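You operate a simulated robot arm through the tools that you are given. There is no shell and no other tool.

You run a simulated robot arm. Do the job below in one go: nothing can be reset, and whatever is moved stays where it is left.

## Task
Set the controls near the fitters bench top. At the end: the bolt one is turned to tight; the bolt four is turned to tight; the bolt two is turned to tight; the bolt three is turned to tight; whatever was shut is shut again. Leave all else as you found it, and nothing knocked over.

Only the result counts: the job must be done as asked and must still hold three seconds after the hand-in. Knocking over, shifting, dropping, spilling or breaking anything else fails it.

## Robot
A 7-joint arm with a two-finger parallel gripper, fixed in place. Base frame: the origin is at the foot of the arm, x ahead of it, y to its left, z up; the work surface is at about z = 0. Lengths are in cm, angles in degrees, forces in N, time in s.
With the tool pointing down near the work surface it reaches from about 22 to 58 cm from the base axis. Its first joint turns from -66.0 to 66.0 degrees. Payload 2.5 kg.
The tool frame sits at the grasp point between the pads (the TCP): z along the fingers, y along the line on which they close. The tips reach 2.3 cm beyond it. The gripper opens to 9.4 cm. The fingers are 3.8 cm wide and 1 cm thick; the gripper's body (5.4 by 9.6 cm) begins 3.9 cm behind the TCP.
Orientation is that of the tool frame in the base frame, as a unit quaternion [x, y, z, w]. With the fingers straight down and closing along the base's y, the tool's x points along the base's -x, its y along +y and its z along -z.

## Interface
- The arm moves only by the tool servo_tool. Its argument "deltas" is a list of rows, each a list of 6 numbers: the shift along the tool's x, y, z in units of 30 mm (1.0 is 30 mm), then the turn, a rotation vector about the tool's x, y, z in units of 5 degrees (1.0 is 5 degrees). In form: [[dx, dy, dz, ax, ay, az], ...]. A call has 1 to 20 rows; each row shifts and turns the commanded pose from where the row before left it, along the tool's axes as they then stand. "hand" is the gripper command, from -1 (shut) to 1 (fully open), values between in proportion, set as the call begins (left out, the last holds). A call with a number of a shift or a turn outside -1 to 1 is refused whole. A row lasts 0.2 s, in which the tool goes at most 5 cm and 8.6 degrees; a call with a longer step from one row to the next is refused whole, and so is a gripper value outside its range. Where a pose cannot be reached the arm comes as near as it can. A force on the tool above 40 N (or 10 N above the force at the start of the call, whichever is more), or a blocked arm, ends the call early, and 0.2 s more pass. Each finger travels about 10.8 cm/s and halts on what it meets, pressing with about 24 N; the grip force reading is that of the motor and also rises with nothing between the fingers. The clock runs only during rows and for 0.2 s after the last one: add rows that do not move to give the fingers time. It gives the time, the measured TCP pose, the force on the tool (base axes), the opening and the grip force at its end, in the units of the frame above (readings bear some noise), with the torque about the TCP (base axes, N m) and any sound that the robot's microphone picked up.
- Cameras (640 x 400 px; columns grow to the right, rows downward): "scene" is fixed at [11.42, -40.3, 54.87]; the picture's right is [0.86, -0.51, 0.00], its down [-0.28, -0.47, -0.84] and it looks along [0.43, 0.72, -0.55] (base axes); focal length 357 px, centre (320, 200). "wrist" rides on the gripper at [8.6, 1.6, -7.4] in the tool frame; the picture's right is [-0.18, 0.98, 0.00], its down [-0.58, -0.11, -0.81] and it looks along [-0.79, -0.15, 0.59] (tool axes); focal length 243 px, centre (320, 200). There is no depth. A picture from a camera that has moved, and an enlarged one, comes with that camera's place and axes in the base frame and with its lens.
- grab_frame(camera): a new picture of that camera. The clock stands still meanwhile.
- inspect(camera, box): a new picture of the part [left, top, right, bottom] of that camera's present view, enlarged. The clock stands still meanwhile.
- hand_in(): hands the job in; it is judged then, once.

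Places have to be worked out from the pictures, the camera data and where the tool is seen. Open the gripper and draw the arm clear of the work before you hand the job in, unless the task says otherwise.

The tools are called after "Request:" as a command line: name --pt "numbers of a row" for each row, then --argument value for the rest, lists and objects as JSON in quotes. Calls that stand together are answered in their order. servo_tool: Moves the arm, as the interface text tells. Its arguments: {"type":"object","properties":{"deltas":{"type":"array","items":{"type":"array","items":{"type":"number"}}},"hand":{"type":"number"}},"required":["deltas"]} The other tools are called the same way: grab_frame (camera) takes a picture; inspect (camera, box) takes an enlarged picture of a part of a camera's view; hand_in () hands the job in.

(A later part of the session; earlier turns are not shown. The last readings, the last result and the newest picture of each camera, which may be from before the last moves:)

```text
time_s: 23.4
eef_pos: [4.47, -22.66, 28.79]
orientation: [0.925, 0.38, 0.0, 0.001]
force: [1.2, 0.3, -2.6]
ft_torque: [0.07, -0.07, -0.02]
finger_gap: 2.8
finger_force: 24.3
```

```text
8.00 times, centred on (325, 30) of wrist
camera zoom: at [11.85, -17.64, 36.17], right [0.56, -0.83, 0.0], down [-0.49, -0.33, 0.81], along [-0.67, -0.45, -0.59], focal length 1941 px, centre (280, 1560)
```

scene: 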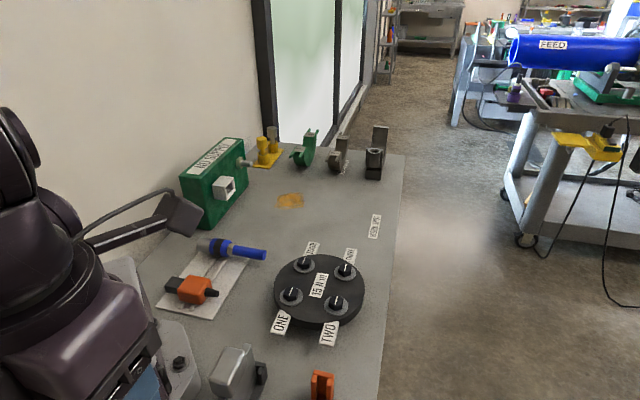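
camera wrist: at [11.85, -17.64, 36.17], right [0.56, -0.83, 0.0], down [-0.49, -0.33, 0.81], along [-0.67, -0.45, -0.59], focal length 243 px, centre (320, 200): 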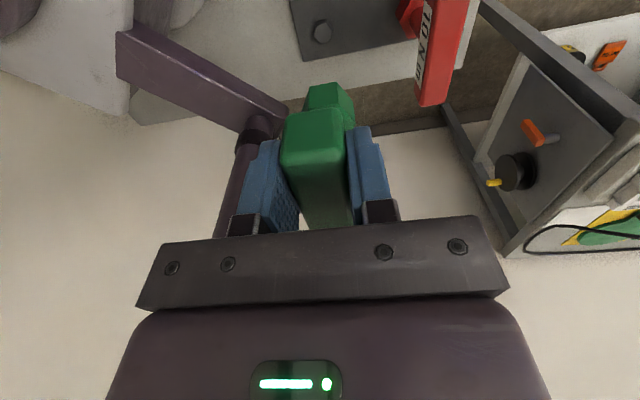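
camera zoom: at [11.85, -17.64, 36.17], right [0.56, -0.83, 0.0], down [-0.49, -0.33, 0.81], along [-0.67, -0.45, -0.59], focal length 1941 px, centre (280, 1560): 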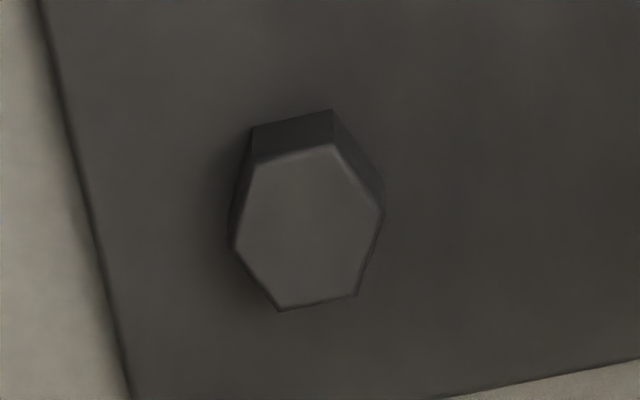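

The peg's flats face along the bar, so the socket's corners sit 30° off the bar line. The driver's axis is about 3.1 cm behind the grasp point along the tool's x. I'm carrying the driver, with its bottom about 19 cm up, towards the bolt plate.

Request:
servo_tool --pt "0.5 0.2 -0.13 0 0 0" --pt "0.83 0.37 -0.13 0 0 0" --pt "0.83 0.37 -0.13 0 0 0" --pt "0.83 0.37 -0.13 0 0 0" --pt "0.83 0.37 -0.13 0 0 0" --pt "0.83 0.37 -0.13 0 0 0" --pt "0.83 0.37 -0.13 0 0 0" --pt "0.83 0.37 -0.13 0 0 0" --pt "0.5 0.2 0 0 0 0"

Request:
grab_frame --camera "scene"

Request:
grab_frame --camera "wrist"

```text
time_s: 25.4
eef_pos: [25.46, -14.77, 31.95]
orientation: [0.925, 0.38, 0.0, -0.001]
force: [-0.3, -0.3, -2.6]
ft_torque: [0.07, -0.07, 0.02]
finger_gap: 2.8
finger_force: 23.6
```

```text
taken
```

scene: 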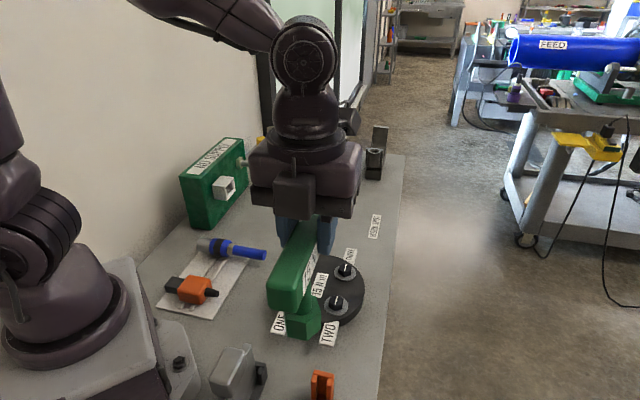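

```text
taken
camera wrist: at [32.72, -9.65, 39.27], right [0.56, -0.83, 0.0], down [-0.49, -0.33, 0.81], along [-0.67, -0.45, -0.59], focal length 243 px, centre (320, 200)
```

wrist: 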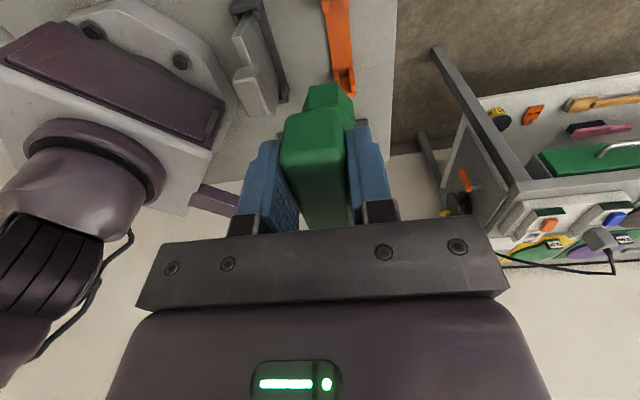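

The driver is held firmly. I'm turning the tool 90° anticlockwise at this height so the camera faces the plate and I have clockwise travel available for tightening.

Request:
servo_tool --pt "0 0 0 0 0 -1" --pt "0 0 0 0 0 -1" --pt "0 0 0 0 0 -1" --pt "0 0 0 0 0 -1" --pt "0 0 0 0 0 -1" --pt "0 0 0 0 0 -1" --pt "0 0 0 0 0 -1" --pt "0 0 0 0 0 -1" --pt "0 0 0 0 0 -1" --pt "0 0 0 0 0 -1" --pt "0 0 0 0 0 -1" --pt "0 0 0 0 0 -1" --pt "0 0 0 0 0 -1" --pt "0 0 0 0 0 -1" --pt "0 0 0 0 0 -1" --pt "0 0 0 0 0 -1" --pt "0 0 0 0 0 -1" --pt "0 0 0 0 0 -1"

Request:
grab_frame --camera "wrist"

```text
time_s: 29.2
eef_pos: [25.45, -14.72, 31.84]
orientation: [0.385, 0.923, 0.0, 0.0]
force: [0.1, 0.0, -3.0]
ft_torque: [0.07, 0.1, 0.01]
finger_gap: 2.77
finger_force: 23.8
```

```text
taken
camera wrist: at [20.48, -7.31, 39.22], right [0.83, 0.56, 0.0], down [0.33, -0.49, 0.81], along [0.45, -0.67, -0.59], focal length 243 px, centre (320, 200)
```

wrist: 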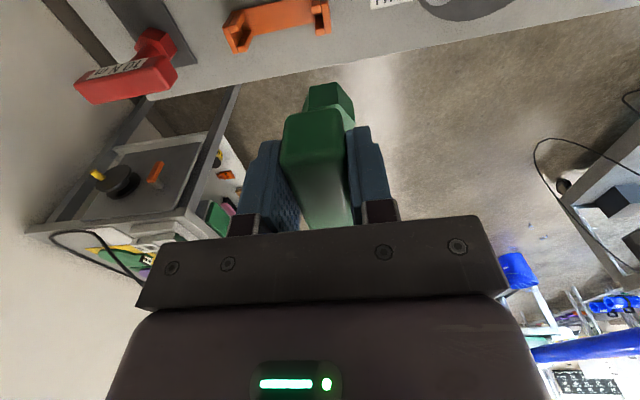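

Now at about 135°. I'm sliding over towards bolt TWO at the same height so I can look at the bolt heads from near above.

Request:
servo_tool --pt "0.15 0.5 0 0 0 0" --pt "0.15 0.85 0 0 0 0" --pt "0.15 0.85 0 0 0 0" --pt "0.15 0.85 0 0 0 0" --pt "0.15 0.85 0 0 0 0" --pt "0.15 0.85 0 0 0 0"

Request:
grab_frame --camera "wrist"

Request:
inspect --camera "wrist" --box '[200, 0, 440, 100]'

```text
time_s: 30.6
eef_pos: [33.72, -2.6, 31.88]
orientation: [0.385, 0.923, -0.001, 0.0]
force: [0.7, 0.7, -2.2]
ft_torque: [0.03, 0.05, 0.02]
finger_gap: 2.76
finger_force: 24.1
```

```text
taken
camera wrist: at [28.75, 4.7, 39.21], right [0.83, 0.56, 0.0], down [0.33, -0.49, 0.81], along [0.45, -0.67, -0.59], focal length 243 px, centre (320, 200)
```

wrist: 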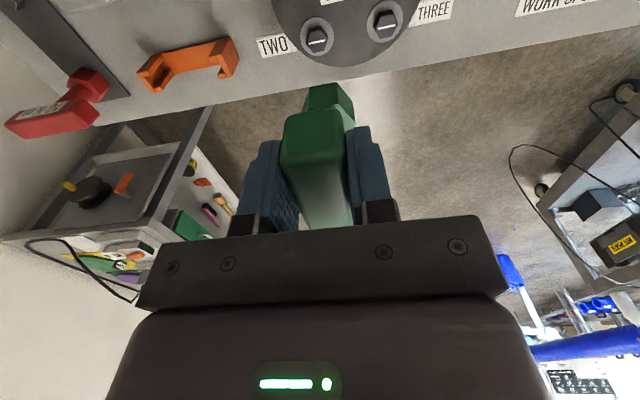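

```text
2.67 times, centred on (320, 50) of wrist
camera zoom: at [28.75, 4.7, 39.21], right [0.83, 0.56, 0.0], down [0.33, -0.49, 0.81], along [0.45, -0.67, -0.59], focal length 647 px, centre (320, 600)
```

zoom: 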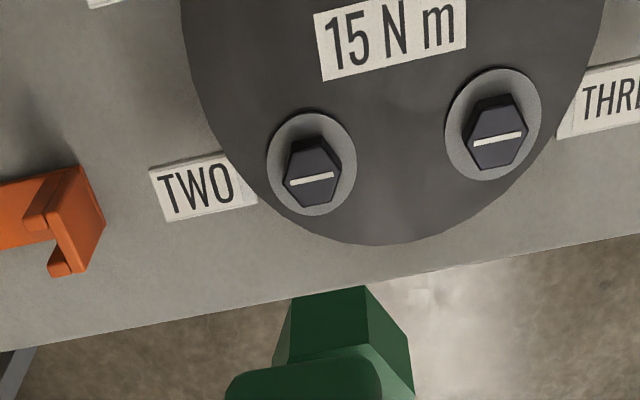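

Bolt TWO sits almost exactly where it should be in the picture. I'm enlarging the bolt heads to read their hex orientation against the white line.

Request:
inspect --camera "wrist" --box '[295, 15, 345, 65]'

Request:
inspect --camera "wrist" --box '[360, 0, 410, 50]'

```text
8.00 times, centred on (320, 40) of wrist
camera zoom: at [28.75, 4.7, 39.21], right [0.83, 0.56, 0.0], down [0.33, -0.49, 0.81], along [0.45, -0.67, -0.59], focal length 1941 px, centre (320, 1480)
```

zoom: 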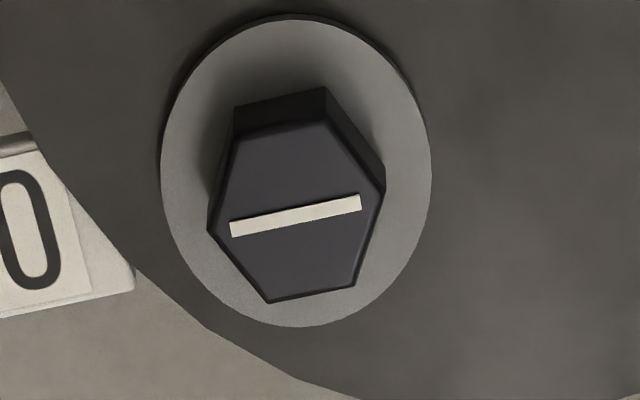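

```text
8.00 times, centred on (385, 25) of wrist
camera zoom: at [28.75, 4.7, 39.21], right [0.83, 0.56, 0.0], down [0.33, -0.49, 0.81], along [0.45, -0.67, -0.59], focal length 1941 px, centre (-200, 1600)
```

zoom: 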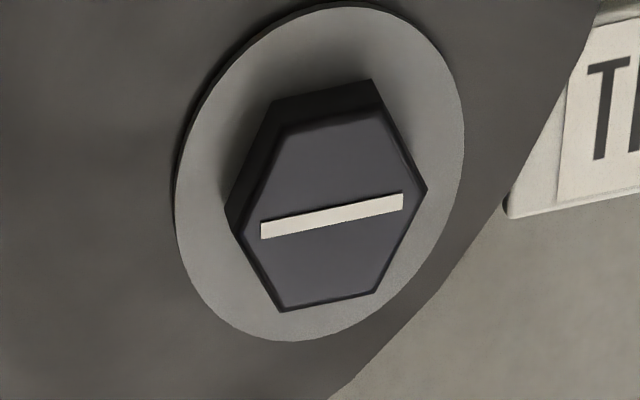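

The bolt's line runs corner to corner, and its hex appears in the tool frame exactly as the peg did, so at this tool yaw (134.7°) the socket matches the bolt. From four views I get bolt TWO at (35.25,-5.62) with its head top near z 6.7. I'm using the scene camera to measure where the driver's axis is relative to the grip.

Request:
grab_frame --camera "scene"

Request:
inspect --camera "scene" --box '[240, 120, 400, 260]'

```text
taken
```

scene: 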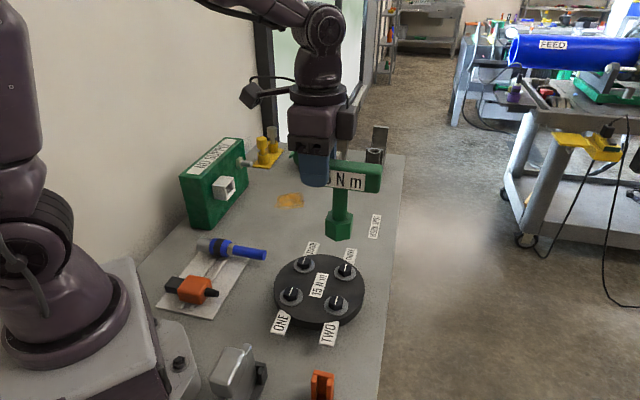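

```text
2.86 times, centred on (320, 190) of scene
camera zoom: at [11.42, -40.3, 54.87], right [0.86, -0.51, 0.0], down [-0.28, -0.47, -0.84], along [0.43, 0.72, -0.55], focal length 1019 px, centre (320, 229)
```

zoom: 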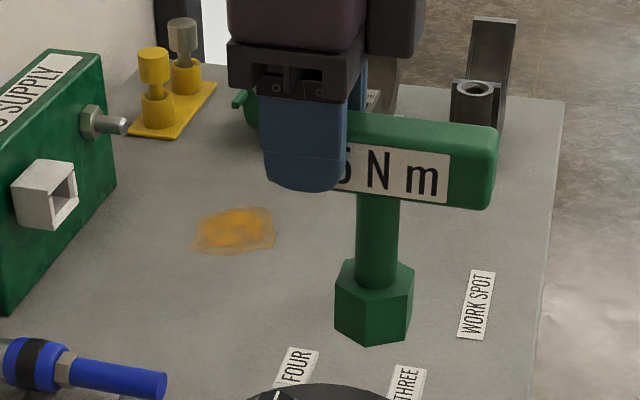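

The scene view confirms the socket axis is about 3.2 cm from the grasp point along the bar. I'm zooming the wrist view on the fingers to see whether the bar is centred between them.

Request:
inspect --camera "wrist" --box '[220, 70, 420, 230]'

```text
2.50 times, centred on (320, 150) of wrist
camera zoom: at [28.75, 4.7, 39.21], right [0.83, 0.56, 0.0], down [0.33, -0.49, 0.81], along [0.45, -0.67, -0.59], focal length 606 px, centre (320, 325)
```

zoom: 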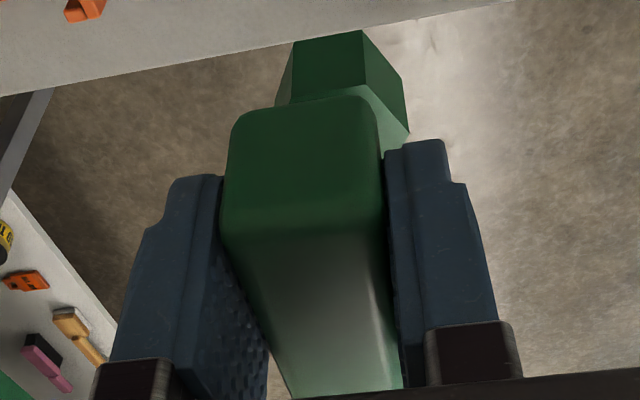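

The socket's own corners in this view put its axis at (-3.2,-0.05) in the tool frame, with its bottom about 11.3 cm below the grasp point. Combining all views, the plate centre is near (35.3,0.07) and the bolts sit at radius 5.78. I'm shifting about 1 cm and coming down to hover the socket 2 cm above bolt TWO.

Request:
servo_tool --pt "-0.035 -0.31 0.3 0 0 0" --pt "0 0 0.7 0 0 0" --pt "0 0 0.7 0 0 0" --pt "0 0 0.7 0 0 0" --pt "0 0 0.7 0 0 0" --pt "0 0 0.5 0 0 0" --pt "0 0 0.3 0 0 0"

Request:
inspect --camera "wrist" --box '[220, 0, 420, 150]'

Request:
inspect --camera "scene" --box '[260, 220, 400, 340]'

```text
time_s: 32.2
eef_pos: [33.09, -3.48, 20.26]
orientation: [0.385, 0.923, 0.0, 0.0]
force: [-0.1, -0.4, -2.5]
ft_torque: [0.06, 0.03, 0.01]
finger_gap: 2.78
finger_force: 23.7
```

```text
2.67 times, centred on (320, 75) of wrist
camera zoom: at [28.14, 3.88, 27.48], right [0.83, 0.56, 0.0], down [0.33, -0.49, 0.81], along [0.45, -0.67, -0.59], focal length 647 px, centre (320, 533)
```

zoom: 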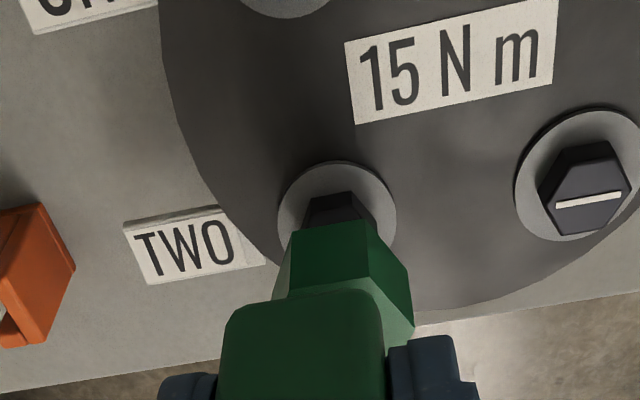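

```text
3.33 times, centred on (330, 280) of scene
camera zoom: at [11.43, -40.3, 54.87], right [0.86, -0.51, 0.0], down [-0.28, -0.47, -0.84], along [0.43, 0.72, -0.55], focal length 1189 px, centre (287, -67)
```

zoom: 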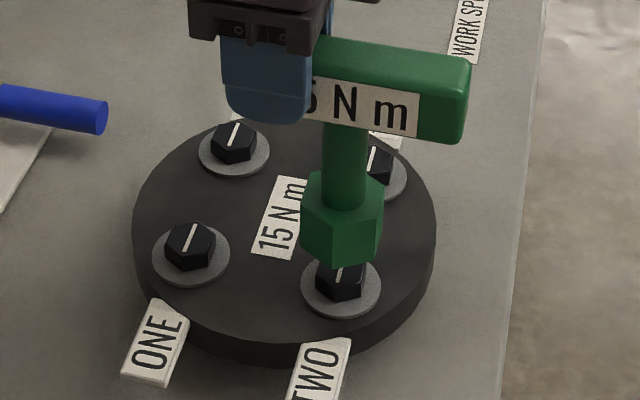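

The scene view shows the socket lined up with bolt TWO to within about a pixel; the wrist view hints at about 1 mm in tool y. I'm enlarging both to check.

Request:
inspect --camera "wrist" --box '[290, 50, 380, 120]'

Request:
inspect --camera "scene" --box '[310, 260, 370, 320]'

```text
5.71 times, centred on (335, 85) of wrist
camera zoom: at [28.14, 3.88, 27.48], right [0.83, 0.56, 0.0], down [0.33, -0.49, 0.81], along [0.45, -0.67, -0.59], focal length 1386 px, centre (234, 857)
```

zoom: 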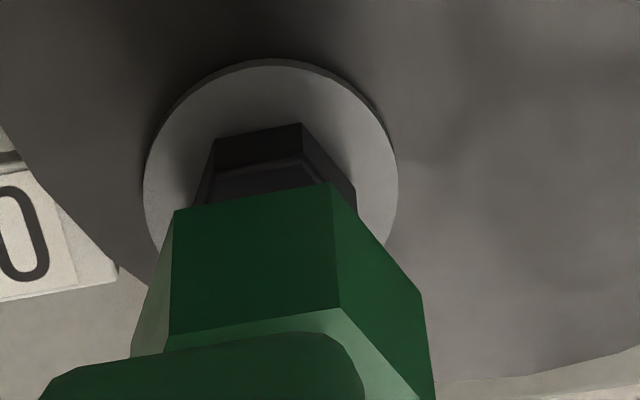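

```text
6.67 times, centred on (340, 290) of scene
camera zoom: at [11.43, -40.3, 54.87], right [0.86, -0.51, 0.0], down [-0.28, -0.47, -0.84], along [0.43, 0.72, -0.55], focal length 2378 px, centre (187, -400)
```

zoom: 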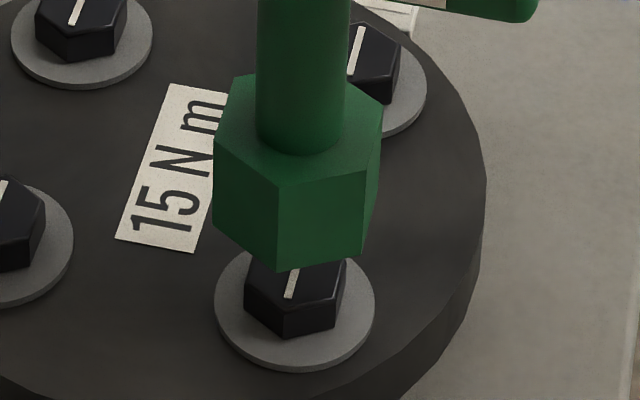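

Bolt and socket agree to within about 1 mm in both views. I'm lowering in small steps, watching the vertical force for the first contact.

Request:
servo_tool --pt "0 0 0.3 0 0 0" --pt "0 0 0.2 0 0 0" --pt "0 0 0.1 0 0 0" --pt "0 0 0.07 0 0 0"

Request:
servo_tool --pt "0 0 0.05 0 0 0" --pt "0 0 0.05 0 0 0" --pt "0 0 0.05 0 0 0" --pt "0 0 0.05 0 0 0"

```text
time_s: 33.2
eef_pos: [33.04, -3.49, 18.07]
orientation: [0.385, 0.923, 0.0, -0.001]
force: [0.1, 0.1, -2.8]
ft_torque: [0.06, 0.06, 0.01]
finger_gap: 2.8
finger_force: 24.2
```

```text
time_s: 34.2
eef_pos: [33.0, -3.52, 17.45]
orientation: [0.384, 0.923, 0.001, 0.0]
force: [0.8, -0.2, -3.0]
ft_torque: [0.0, 0.01, -0.01]
finger_gap: 2.78
finger_force: 24.2
```

There's no contact yet at z 17.45, so the socket may already be passing the head's top. I'm continuing in small steps.

Request:
servo_tool --pt "0 0 0.05 0 0 0" --pt "0 0 0.05 0 0 0" --pt "0 0 0.05 0 0 0" --pt "0 0 0.05 0 0 0"

Request:
inspect --camera "scene" --box '[310, 250, 370, 320]'

Request:
inspect --camera "wrist" --box '[290, 50, 380, 120]'

```text
time_s: 35.2
eef_pos: [33.11, -3.5, 16.96]
orientation: [0.385, 0.923, 0.0, 0.0]
force: [0.9, 0.0, -2.1]
ft_torque: [-0.02, -0.03, -0.02]
finger_gap: 2.76
finger_force: 23.7
```

```text
5.71 times, centred on (340, 285) of scene
camera zoom: at [11.43, -40.3, 54.87], right [0.86, -0.51, 0.0], down [-0.28, -0.47, -0.84], along [0.43, 0.72, -0.55], focal length 2038 px, centre (206, -286)
```

zoom: 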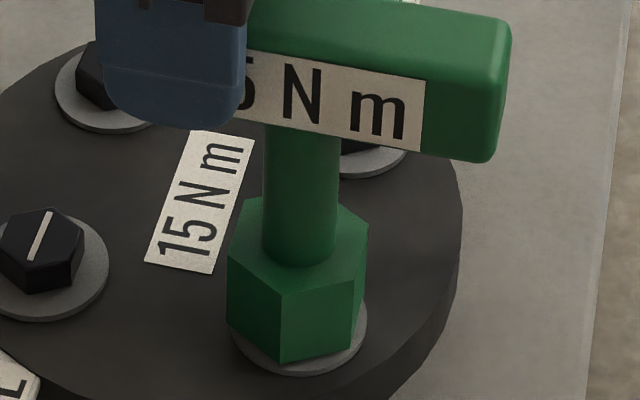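

```text
5.71 times, centred on (335, 85) of wrist
camera zoom: at [28.12, 3.91, 24.3], right [0.83, 0.56, 0.0], down [0.33, -0.49, 0.81], along [0.45, -0.67, -0.59], focal length 1386 px, centre (234, 857)
```

zoom: 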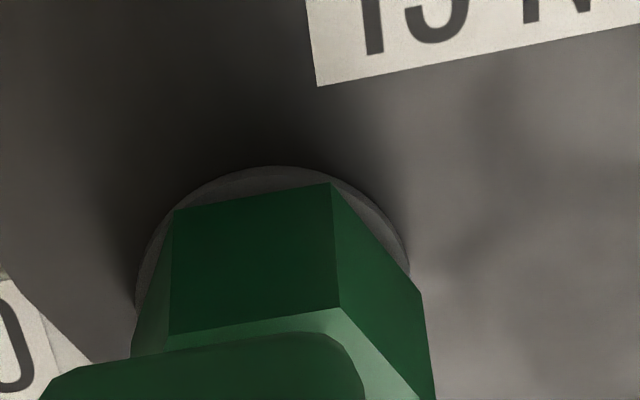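

The socket has slipped over bolt TWO's head. I'm lowering a little more until it seats on the washer.

Request:
servo_tool --pt "0 0 0.04 0 0 0" --pt "0 0 0.04 0 0 0" --pt "0 0 0.04 0 0 0" --pt "0 0 0 0 0 0"

```text
time_s: 36.2
eef_pos: [32.97, -3.51, 16.66]
orientation: [0.385, 0.923, 0.0, 0.0]
force: [-0.1, 0.0, -2.6]
ft_torque: [0.04, 0.03, -0.02]
finger_gap: 2.75
finger_force: 23.8
```

The socket is engaged by over a centimetre and free of side load. I'm starting to turn clockwise about the driver's axis, with the grasp point circling 3.2 cm around it: 20° first, watching torque and sound.

Request:
servo_tool --pt "-0.0041 0.093 0 0 0 1" --pt "-0.0041 0.093 0 0 0 1" --pt "-0.0041 0.093 0 0 0 1" --pt "-0.0041 0.093 0 0 0 1"

Request:
inspect --camera "scene" --box '[260, 220, 400, 340]'

```text
time_s: 37.2
eef_pos: [34.06, -2.88, 16.59]
orientation: [0.54, 0.842, -0.001, 0.001]
force: [2.2, -5.3, -1.1]
ft_torque: [-0.54, -0.2, -0.02]
finger_gap: 2.79
finger_force: 24.0
```

```text
3.33 times, centred on (330, 280) of scene
camera zoom: at [11.42, -40.3, 54.87], right [0.86, -0.51, 0.0], down [-0.28, -0.47, -0.84], along [0.43, 0.72, -0.55], focal length 1189 px, centre (287, -67)
```

zoom: 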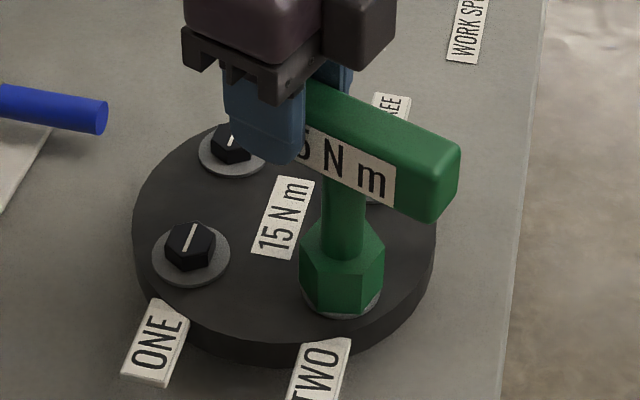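

The driver turned 20° with the bolt, with a small radial pull of 5.7 N towards the axis. That suggests the true axis is about 2 mm to the -y side in the tool frame. I'm correcting the centre of rotation and going on.

Request:
servo_tool --pt "-0.03 0.093 0 0 0 1" --pt "-0.0099 0.093 0 0 0 1" --pt "-0.0099 0.093 0 0 0 1" --pt "-0.0099 0.093 0 0 0 1"

```text
time_s: 38.2
eef_pos: [35.0, -2.59, 16.53]
orientation: [0.679, 0.735, 0.0, 0.0]
force: [1.8, -1.6, -1.3]
ft_torque: [-0.13, -0.21, 0.09]
finger_gap: 2.76
finger_force: 24.0
```

The side force is down to 2.4 N, with 40° turned so far. I'm continuing clockwise.

Request:
servo_tool --pt "-0.0099 0.093 0 0 0 1" --pt "-0.0099 0.093 0 0 0 1" --pt "-0.0099 0.093 0 0 0 1" --pt "-0.0099 0.093 0 0 0 1"

Request:
inspect --camera "scene" --box '[260, 200, 420, 340]'

```text
time_s: 39.2
eef_pos: [36.26, -2.76, 16.66]
orientation: [0.795, 0.607, 0.0, -0.001]
force: [1.8, 7.8, -0.2]
ft_torque: [0.84, -0.16, -0.02]
finger_gap: 2.78
finger_force: 24.2
```

```text
2.86 times, centred on (340, 270) of scene
camera zoom: at [11.43, -40.3, 54.87], right [0.86, -0.51, 0.0], down [-0.28, -0.47, -0.84], along [0.43, 0.72, -0.55], focal length 1019 px, centre (263, 0)
```

zoom: 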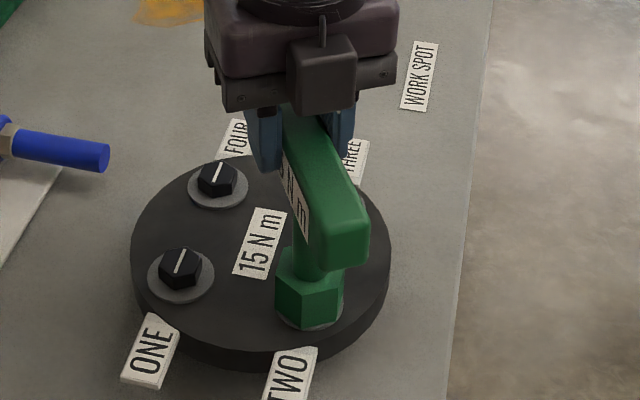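

60° is turned so far. The side force has swung to about 8 N outward, so I'm shifting the tool slightly outward to relieve it, then continuing with a smaller correction.

Request:
servo_tool --pt "0.03 0 0 0 0 0" --pt "0 0 0 0 0 0"

Request:
servo_tool --pt "-0.004 0.093 0 0 0 1" --pt "-0.004 0.093 0 0 0 1"

```text
time_s: 39.8
eef_pos: [36.18, -2.72, 16.56]
orientation: [0.795, 0.607, -0.001, -0.001]
force: [-0.6, 6.4, -3.2]
ft_torque: [0.74, -0.02, -0.06]
finger_gap: 2.8
finger_force: 23.8
```

```text
time_s: 40.4
eef_pos: [36.71, -2.92, 16.44]
orientation: [0.846, 0.534, 0.0, 0.0]
force: [-2.4, 4.1, -1.3]
ft_torque: [0.46, 0.3, -0.12]
finger_gap: 2.76
finger_force: 24.4
```

64.5° now. The remaining forces are lateral only and bolt friction seems near zero. I'm nudging the tool to relieve them and turning further.

Request:
servo_tool --pt "0.02 -0.025 0 0 0 0" --pt "-0.004 0.093 0 0 0 1" --pt "-0.004 0.093 0 0 0 1" --pt "-0.004 0.093 0 0 0 1"

Request:
inspect --camera "scene" --box '[260, 200, 420, 340]'

Request:
grab_frame --camera "wrist"

```text
time_s: 41.4
eef_pos: [37.49, -3.51, 16.55]
orientation: [0.908, 0.419, -0.001, 0.002]
force: [-2.7, -4.7, -1.7]
ft_torque: [-0.44, 0.31, 0.0]
finger_gap: 2.77
finger_force: 24.1
```

```text
2.86 times, centred on (340, 270) of scene
camera zoom: at [11.42, -40.3, 54.87], right [0.86, -0.51, 0.0], down [-0.28, -0.47, -0.84], along [0.43, 0.72, -0.55], focal length 1019 px, centre (263, 0)
```

zoom: 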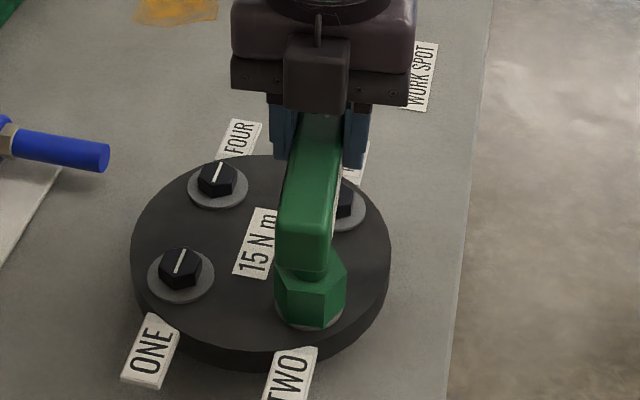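

```text
taken
camera wrist: at [44.3, 2.25, 23.93], right [0.63, -0.78, 0.0], down [-0.46, -0.37, 0.81], along [-0.63, -0.51, -0.59], focal length 243 px, centre (320, 200)
```

wrist: 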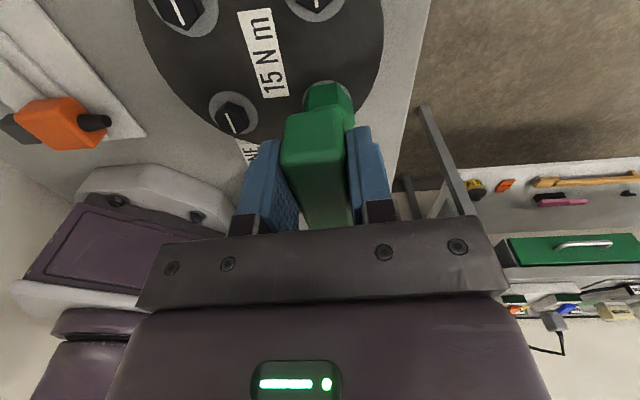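

85° turned with no click yet. I'm relieving the inward pull and continuing in small steps.

Request:
servo_tool --pt "-0.02 0 0 0 0 0" --pt "-0.004 0.093 0 0 0 1" --pt "-0.004 0.093 0 0 0 1"

Request:
servo_tool --pt "-0.008 0.093 0 0 0 1" --pt "-0.008 0.093 0 0 0 1"

```text
time_s: 42.2
eef_pos: [37.81, -3.68, 16.51]
orientation: [0.941, 0.339, 0.0, 0.0]
force: [1.3, -3.2, -5.3]
ft_torque: [-0.29, -0.09, 0.09]
finger_gap: 2.79
finger_force: 23.7
```

```text
time_s: 42.8
eef_pos: [38.27, -4.22, 16.53]
orientation: [0.967, 0.255, 0.001, -0.001]
force: [3.4, -3.0, -3.7]
ft_torque: [-0.18, -0.24, 0.13]
finger_gap: 2.79
finger_force: 24.5
```

105° turned, still free. I'm going another 10°, then I'll lift off to see how far the bolt's line has actually moved.

Request:
servo_tool --pt "0 0.02 0 0 0 0" --pt "-0.006 0.093 0 0 0 1" --pt "-0.006 0.093 0 0 0 1"

Request:
servo_tool --pt "0 0 -0.1 0 0 0" --pt "0 0 -0.2 0 0 0" --pt "0 0 -0.4 0 0 0" --pt "0 0 -0.4 0 0 0"

Request:
grab_frame --camera "wrist"

Request:
inspect --camera "scene" --box '[260, 220, 400, 340]'

```text
time_s: 43.6
eef_pos: [38.33, -4.67, 16.54]
orientation: [0.986, 0.169, 0.002, 0.0]
force: [4.0, 1.7, -1.6]
ft_torque: [0.18, -0.32, 0.0]
finger_gap: 2.78
finger_force: 23.6
```

```text
time_s: 44.6
eef_pos: [38.37, -4.81, 19.96]
orientation: [0.985, 0.171, 0.0, 0.0]
force: [0.5, 0.0, -2.3]
ft_torque: [0.02, -0.07, 0.02]
finger_gap: 2.79
finger_force: 24.1
```

```text
taken
camera wrist: at [47.07, -3.32, 27.29], right [0.16, -0.99, 0.0], down [-0.58, -0.09, 0.81], along [-0.8, -0.13, -0.59], focal length 243 px, centre (320, 200)
```

wrist: 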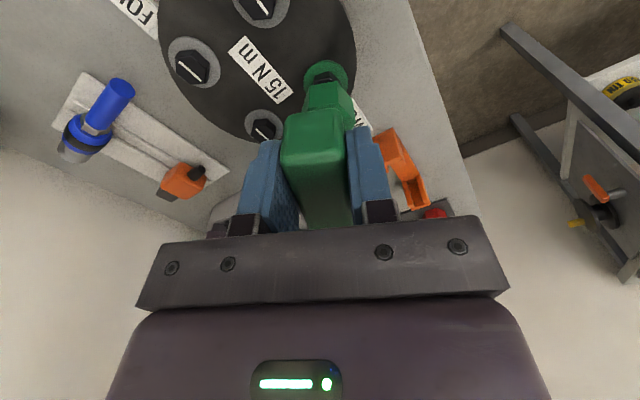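

```text
3.33 times, centred on (330, 280) of scene
camera zoom: at [11.43, -40.3, 54.87], right [0.86, -0.51, 0.0], down [-0.28, -0.47, -0.84], along [0.43, 0.72, -0.55], focal length 1189 px, centre (287, -67)
```

zoom: 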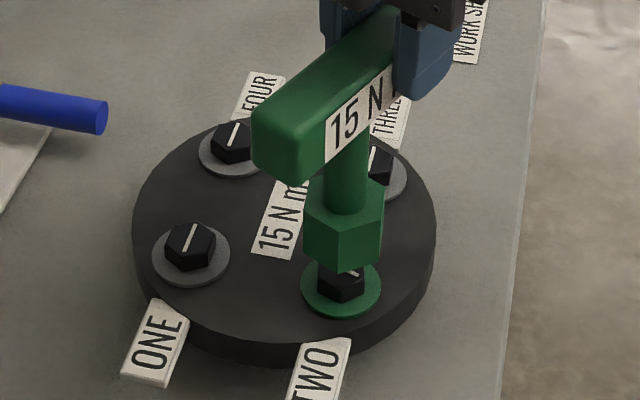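

Bolt TWO's washer has turned green and its line has rotated, which looks like the sign of "tight". I'm checking it closely.

Request:
inspect --camera "wrist" --box '[290, 40, 360, 100]'

Request:
inspect --camera "scene" --box '[315, 275, 365, 325]'

```text
6.67 times, centred on (325, 70) of wrist
camera zoom: at [47.07, -3.32, 27.29], right [0.16, -0.99, 0.0], down [-0.58, -0.09, 0.81], along [-0.8, -0.13, -0.59], focal length 1618 px, centre (287, 1067)
```

zoom: 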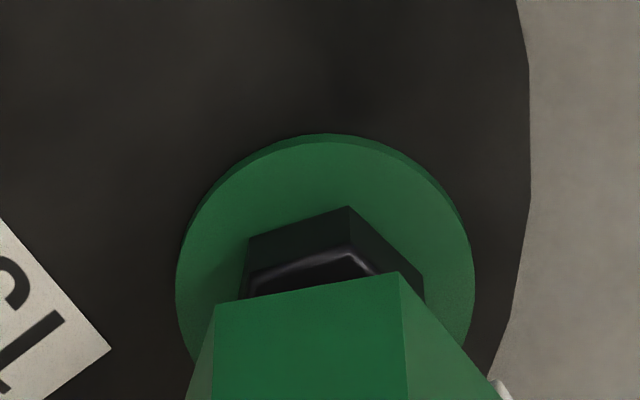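

```text
8.00 times, centred on (340, 300) of scene
camera zoom: at [11.43, -40.3, 54.87], right [0.86, -0.51, 0.0], down [-0.28, -0.47, -0.84], along [0.43, 0.72, -0.55], focal length 2853 px, centre (160, -600)
```

zoom: 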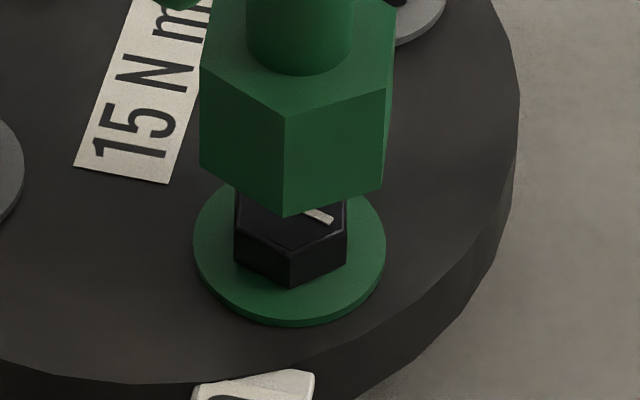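

The washer is clearly green, so bolt TWO is tight at about 100–115° of clockwise turn. Fitting the turning circle gives the bolt at (35.33,-5.81), so THREE should be near (41.1,0.0), ONE near (29.54,0.0) and FOUR near (35.32,5.78). I'm raising the driver and turning it back to 134.7°.

Request:
servo_tool --pt "0 0 -0.65 0 0 0" --pt "0 0 -0.65 0 0 0" --pt "0 0 0 0 0 -1" --pt "0 0 0 0 0 -1" --pt "0 0 0 0 0 -1" --pt "0 0 0 0 0 -1" --pt "0 0 0 0 0 -1" --pt "0 0 0 0 0 -1" --pt "0 0 0 0 0 -1" --pt "0 0 0 0 0 -1" --pt "0 0 0 0 0 -1" --pt "0 0 0 0 0 -1" --pt "0 0 0 0 0 -1" --pt "0 0 0 0 0 -1" --pt "0 0 0 0 0 -1" --pt "0 0 0 0 0 -1" --pt "0 0 0 0 0 -1" --pt "0 0 0 0 0 -1" --pt "0 0 0 0 0 -1"

Request:
servo_tool --pt "0 0 0 0 0 -1" --pt "0 0 0 0 0 -1" --pt "0 0 0 0 0 -1" --pt "0 0 0 0 0 -1" --pt "0 0 0 0 0 -1" --pt "0 0 0 0 0 -1" --pt "0 0 0 0 0 0"

Request:
grab_frame --camera "scene"

```text
time_s: 48.6
eef_pos: [38.34, -4.85, 23.76]
orientation: [0.611, 0.791, 0.0, 0.001]
force: [0.4, -0.4, -2.3]
ft_torque: [0.07, -0.01, 0.0]
finger_gap: 2.78
finger_force: 23.8
```

```text
time_s: 50.2
eef_pos: [38.3, -4.78, 23.76]
orientation: [0.384, 0.923, -0.001, 0.0]
force: [0.8, -0.4, -3.2]
ft_torque: [0.07, 0.01, -0.01]
finger_gap: 2.76
finger_force: 24.2
```

```text
taken
```

scene: 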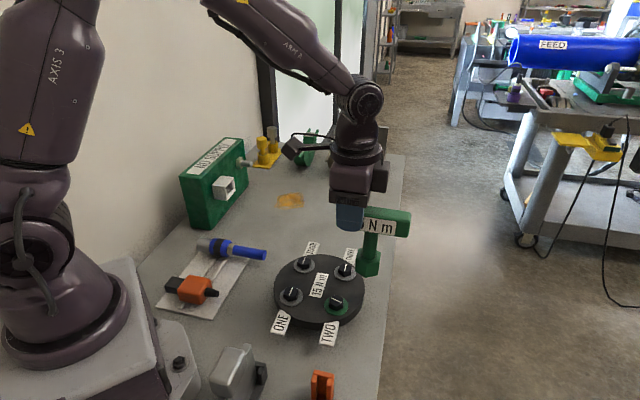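

Back at 134.8°, and bolt TWO's washer stays green. I'm moving over bolt THREE and checking alignment at hover.

Request:
servo_tool --pt "0.387 0.446 0 0 0 0" --pt "0.387 0.447 0 0 0 0" --pt "0.387 0.447 0 0 0 0" --pt "0.386 0.446 0 0 0 0" --pt "0 0 0.5 0 0 0" --pt "0 0 0.5 0 0 0" --pt "0 0 0 0 0 0"

Request:
inspect --camera "wrist" --box '[290, 50, 380, 120]'

Request:
inspect --camera "scene" --box '[320, 230, 380, 290]'

```text
time_s: 51.8
eef_pos: [38.82, 2.3, 20.68]
orientation: [0.385, 0.923, 0.0, 0.001]
force: [0.0, -0.2, -2.5]
ft_torque: [0.05, 0.06, 0.01]
finger_gap: 2.8
finger_force: 23.7
```

```text
5.71 times, centred on (335, 85) of wrist
camera zoom: at [33.91, 9.63, 28.11], right [0.83, 0.56, 0.0], down [0.33, -0.49, 0.81], along [0.45, -0.67, -0.59], focal length 1386 px, centre (234, 857)
```

zoom: 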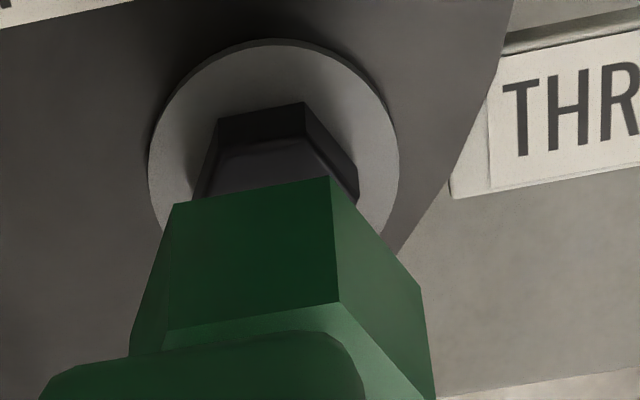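

```text
6.67 times, centred on (350, 260) of scene
camera zoom: at [11.43, -40.3, 54.87], right [0.86, -0.51, 0.0], down [-0.28, -0.47, -0.84], along [0.43, 0.72, -0.55], focal length 2378 px, centre (120, -200)
```

zoom: 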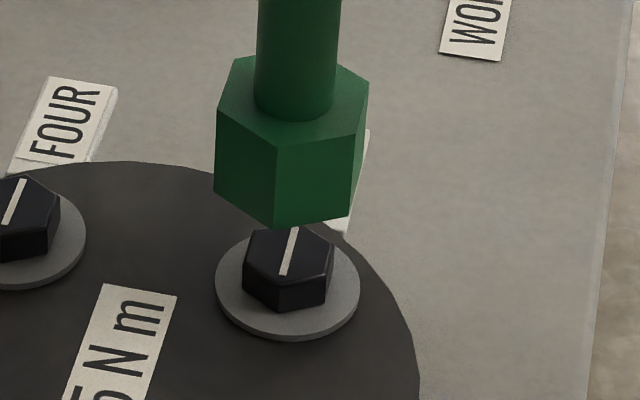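

THREE is aligned to within 1 mm in both views. I'm lowering onto it in steps.

Request:
servo_tool --pt "0 0.02 0.3 0 0 0" --pt "0 0 0.3 0 0 0" --pt "0 0 0.15 0 0 0" --pt "0 0 0.1 0 0 0" --pt "0 0 0.1 0 0 0" --pt "0 0 0.1 0 0 0" --pt "0 0 0.1 0 0 0" --pt "0 0 0.1 0 0 0" --pt "0 0 0.08 0 0 0" --pt "0 0 0 0 0 0"

Request:
inspect --camera "scene" --box '[310, 220, 400, 310]'

```text
time_s: 54.0
eef_pos: [39.01, 2.31, 16.82]
orientation: [0.385, 0.923, 0.0, 0.0]
force: [1.8, -2.1, -2.3]
ft_torque: [-0.22, -0.07, -0.01]
finger_gap: 2.75
finger_force: 23.9
```

```text
4.44 times, centred on (355, 265) of scene
camera zoom: at [11.43, -40.3, 54.87], right [0.86, -0.51, 0.0], down [-0.28, -0.47, -0.84], along [0.43, 0.72, -0.55], focal length 1585 px, centre (164, -89)
```

zoom: 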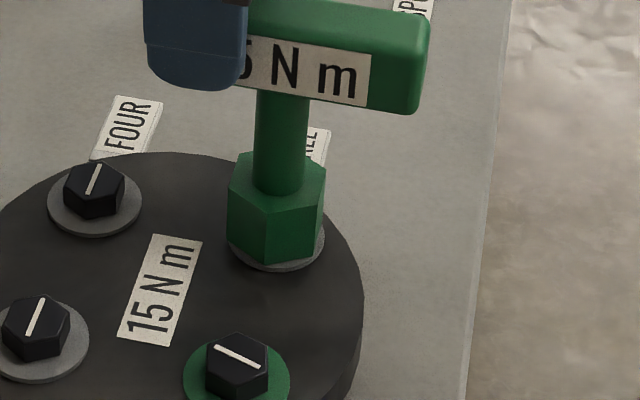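

THREE is engaged with only light side force. I'm turning clockwise 25° and checking.

Request:
servo_tool --pt "-0.014 0.093 0 0 0 1" --pt "-0.0041 0.093 0 0 0 1" --pt "-0.0041 0.093 0 0 0 1" --pt "-0.0041 0.093 0 0 0 1" --pt "-0.0041 0.093 0 0 0 1"

```text
time_s: 55.2
eef_pos: [40.11, 3.0, 16.79]
orientation: [0.576, 0.817, 0.0, 0.0]
force: [1.7, -4.6, -4.5]
ft_torque: [-0.37, -0.09, 0.06]
finger_gap: 2.79
finger_force: 23.9
```

There's again about 5 N of inward pull. I'm nudging inward and continuing.

Request:
servo_tool --pt "-0.025 0.093 0 0 0 1" --pt "-0.006 0.093 0 0 0 1" --pt "-0.006 0.093 0 0 0 1" --pt "-0.006 0.093 0 0 0 1"

Request:
servo_tool --pt "-0.004 0.093 0 0 0 1" --pt "-0.004 0.093 0 0 0 1" --pt "-0.004 0.093 0 0 0 1"

```text
time_s: 56.2
eef_pos: [41.15, 3.16, 16.84]
orientation: [0.71, 0.704, 0.0, 0.0]
force: [0.1, -4.1, -4.4]
ft_torque: [-0.23, 0.03, 0.0]
finger_gap: 2.79
finger_force: 23.7
```

```text
time_s: 57.0
eef_pos: [41.95, 3.06, 16.74]
orientation: [0.796, 0.606, 0.0, 0.0]
force: [-2.0, -5.0, -3.9]
ft_torque: [-0.45, 0.26, 0.0]
finger_gap: 2.77
finger_force: 23.8
```

60° turned; there's a 5 N inward pull, so I'm nudging inward again and turning 20° more.

Request:
servo_tool --pt "-0.03 0.09 0 0 0 1" --pt "-0.005 0.093 0 0 0 1" --pt "-0.005 0.093 0 0 0 1" --pt "-0.005 0.093 0 0 0 1"

Request:
inspect --camera "scene" --box '[310, 220, 400, 310]'

```text
time_s: 58.0
eef_pos: [43.0, 2.53, 16.8]
orientation: [0.889, 0.459, -0.001, 0.0]
force: [-4.4, 0.6, -1.8]
ft_torque: [0.02, 0.48, -0.1]
finger_gap: 2.77
finger_force: 24.0
```

```text
4.44 times, centred on (355, 265) of scene
camera zoom: at [11.43, -40.3, 54.87], right [0.86, -0.51, 0.0], down [-0.28, -0.47, -0.84], along [0.43, 0.72, -0.55], focal length 1585 px, centre (164, -89)
```

zoom: 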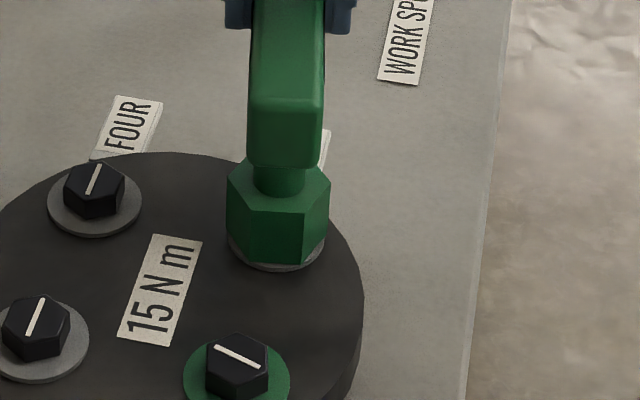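

80° turned and the washer is still grey. I'm easing the side load and continuing 15°.

Request:
servo_tool --pt "-0.012 0.07 0 0 0 1" --pt "-0.005 0.093 0 0 0 1" --pt "-0.005 0.093 0 0 0 1"

Request:
inspect --camera "scene" --box '[310, 220, 400, 310]'

```text
time_s: 58.8
eef_pos: [43.56, 1.97, 16.9]
orientation: [0.941, 0.339, 0.001, 0.001]
force: [-1.9, -0.7, -2.0]
ft_torque: [-0.15, 0.25, -0.02]
finger_gap: 2.79
finger_force: 24.6
```

```text
4.44 times, centred on (355, 265) of scene
camera zoom: at [11.43, -40.3, 54.87], right [0.86, -0.51, 0.0], down [-0.28, -0.47, -0.84], along [0.43, 0.72, -0.55], focal length 1585 px, centre (164, -89)
```

zoom: 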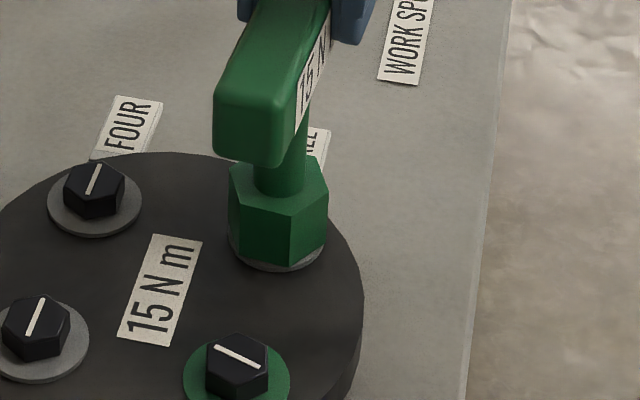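

At 95° the washer is still grey. I'm going another 10° and checking again.

Request:
servo_tool --pt "-0.005 0.093 0 0 0 1" --pt "-0.005 0.093 0 0 0 1"

Request:
inspect --camera "scene" --box '[310, 220, 400, 310]'

```text
time_s: 59.4
eef_pos: [43.85, 1.55, 16.84]
orientation: [0.967, 0.254, 0.0, 0.0]
force: [-0.7, -1.2, -0.6]
ft_torque: [-0.05, 0.15, 0.01]
finger_gap: 2.77
finger_force: 24.0
```

```text
4.44 times, centred on (355, 265) of scene
camera zoom: at [11.43, -40.3, 54.87], right [0.86, -0.51, 0.0], down [-0.28, -0.47, -0.84], along [0.43, 0.72, -0.55], focal length 1585 px, centre (164, -89)
```

zoom: 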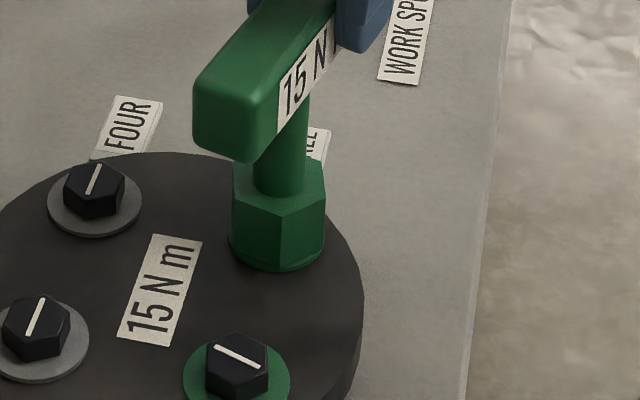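

The washer turned green at 105°. I'm adding 5° for margin, since TWO stayed green at 115°, then lifting straight off.

Request:
servo_tool --pt "-0.005 0.093 0 0 0 1" --pt "0 0 0 0 0 0"

Request:
servo_tool --pt "0 0 -0.1 0 0 0" --pt "0 0 -0.2 0 0 0" --pt "0 0 -0.4 0 0 0" --pt "0 0 -0.6 0 0 0" --pt "0 0 -0.6 0 0 0" --pt "0 0 -0.4 0 0 0"

Request:
inspect --camera "scene" --box '[260, 220, 400, 340]'

```text
time_s: 60.0
eef_pos: [44.02, 1.34, 16.79]
orientation: [0.977, 0.213, 0.0, -0.001]
force: [-1.9, 1.1, 0.6]
ft_torque: [0.09, 0.29, -0.06]
finger_gap: 2.77
finger_force: 24.4
```

```text
time_s: 61.4
eef_pos: [44.0, 1.23, 23.81]
orientation: [0.977, 0.214, 0.0, 0.0]
force: [0.1, -0.4, -2.1]
ft_torque: [0.04, -0.1, 0.04]
finger_gap: 2.78
finger_force: 23.8
```

```text
3.33 times, centred on (330, 280) of scene
camera zoom: at [11.43, -40.3, 54.87], right [0.86, -0.51, 0.0], down [-0.28, -0.47, -0.84], along [0.43, 0.72, -0.55], focal length 1189 px, centre (287, -67)
```

zoom: 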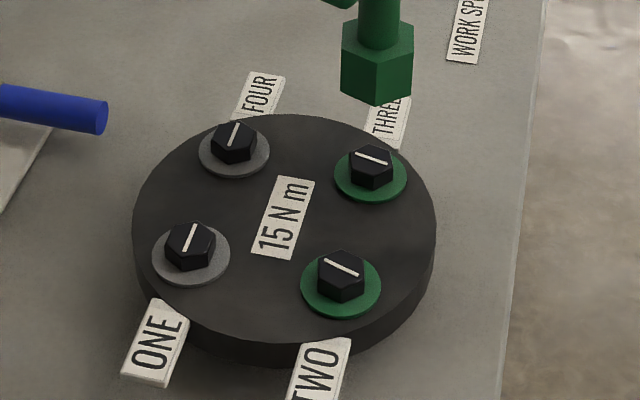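

Bolts TWO and THREE are both green. For bolt FOUR I'd rather start the turn at 194.7° (60° further round) to leave plenty of wrist travel, so I'm turning back anticlockwise at height.

Request:
servo_tool --pt "0 0 0 0 0 -1" --pt "0 0 0 0 0 -1" --pt "0 0 0 0 0 -1" --pt "0 0 0 0 0 -1" --pt "0 0 0 0 0 -1" --pt "0 0 0 0 0 -1" --pt "0 0 0 0 0 -1" --pt "0 0 0 0 0 -1" --pt "0 0 0 0 0 -1" --pt "0 0 0 0 0 -1" --pt "0 0 0 0 0 -1" --pt "0 0 0 0 0 -1" --pt "0 0 0 0 0 -1" --pt "0 0 0 0 0 -1" --pt "0 0 0 0 0 -1" --pt "0 0 0 0 0 -1" --pt "0 0 0 0 0 -1"

Request:
servo_tool --pt "0 0 0 0 0 -1" --pt "0 0 0 0 0 -1" --pt "0 0 0 0 0 -1" --pt "0 0 0 0 0 -1" --pt "0 0 0 0 0 -1" --pt "0 0 0 0 0 -1" --pt "0 0 0 0 0 -1" --pt "0 0 0 0 0 -1" --pt "0 0 0 0 0 -1" --pt "0 0 0 0 0 -1" --pt "0 0 0 0 0 -1" --pt "0 0 0 0 0 -1" --pt "0 0 0 0 0 -1" --pt "0 0 0 0 0 -1" --pt "0 0 0 0 0 -1" --pt "0 0 0 0 0 -1" --pt "0 0 0 0 0 -1"

```text
time_s: 65.0
eef_pos: [43.95, 1.29, 23.63]
orientation: [0.575, 0.818, -0.001, 0.0]
force: [-0.1, 0.6, -2.7]
ft_torque: [0.11, 0.04, -0.01]
finger_gap: 2.79
finger_force: 24.5
```

```text
time_s: 68.6
eef_pos: [43.97, 1.4, 23.62]
orientation: [-0.129, 0.992, 0.0, 0.0]
force: [0.1, -0.1, -3.1]
ft_torque: [0.0, 0.1, -0.03]
finger_gap: 2.78
finger_force: 24.5
```

The wrist reached 194.8° without trouble. I'm moving over bolt FOUR and down to hover height.

Request:
servo_tool --pt "0.5 0.3 0 0 0 0" --pt "0.7 0.45 0 0 0 0" --pt "0.8 0.5 0 0 0 0" --pt "0.8 0.5 0 0 0 0" --pt "0.674 0.423 0 0 0 0" --pt "0 0 0.5 0 0 0" --pt "0 0 0.5 0 0 0" --pt "0 0 0 0 0 0"

Request:
inspect --camera "wrist" --box '[290, 50, 380, 120]'

Request:
inspect --camera "scene" --box '[270, 210, 350, 290]'

```text
time_s: 70.4
eef_pos: [32.29, 4.91, 20.75]
orientation: [-0.128, 0.992, 0.0, 0.0]
force: [0.0, 0.4, -2.3]
ft_torque: [0.01, 0.06, 0.01]
finger_gap: 2.78
finger_force: 24.4
```

```text
5.71 times, centred on (335, 85) of wrist
camera zoom: at [23.58, 4.36, 28.05], right [-0.07, 1.0, 0.0], down [0.59, 0.04, 0.81], along [0.8, 0.06, -0.59], focal length 1386 px, centre (234, 857)
```

zoom: 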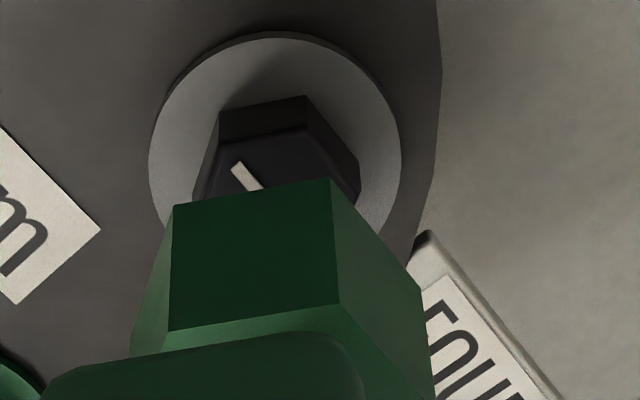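

```text
5.00 times, centred on (310, 250) of scene
camera zoom: at [11.43, -40.3, 54.87], right [0.86, -0.51, 0.0], down [-0.28, -0.47, -0.84], along [0.43, 0.72, -0.55], focal length 1783 px, centre (370, -50)
```

zoom: 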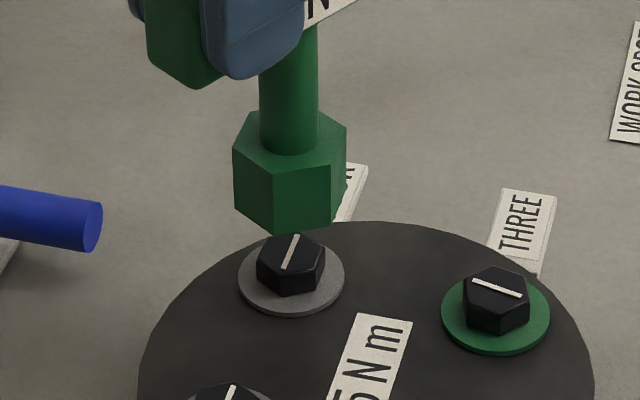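

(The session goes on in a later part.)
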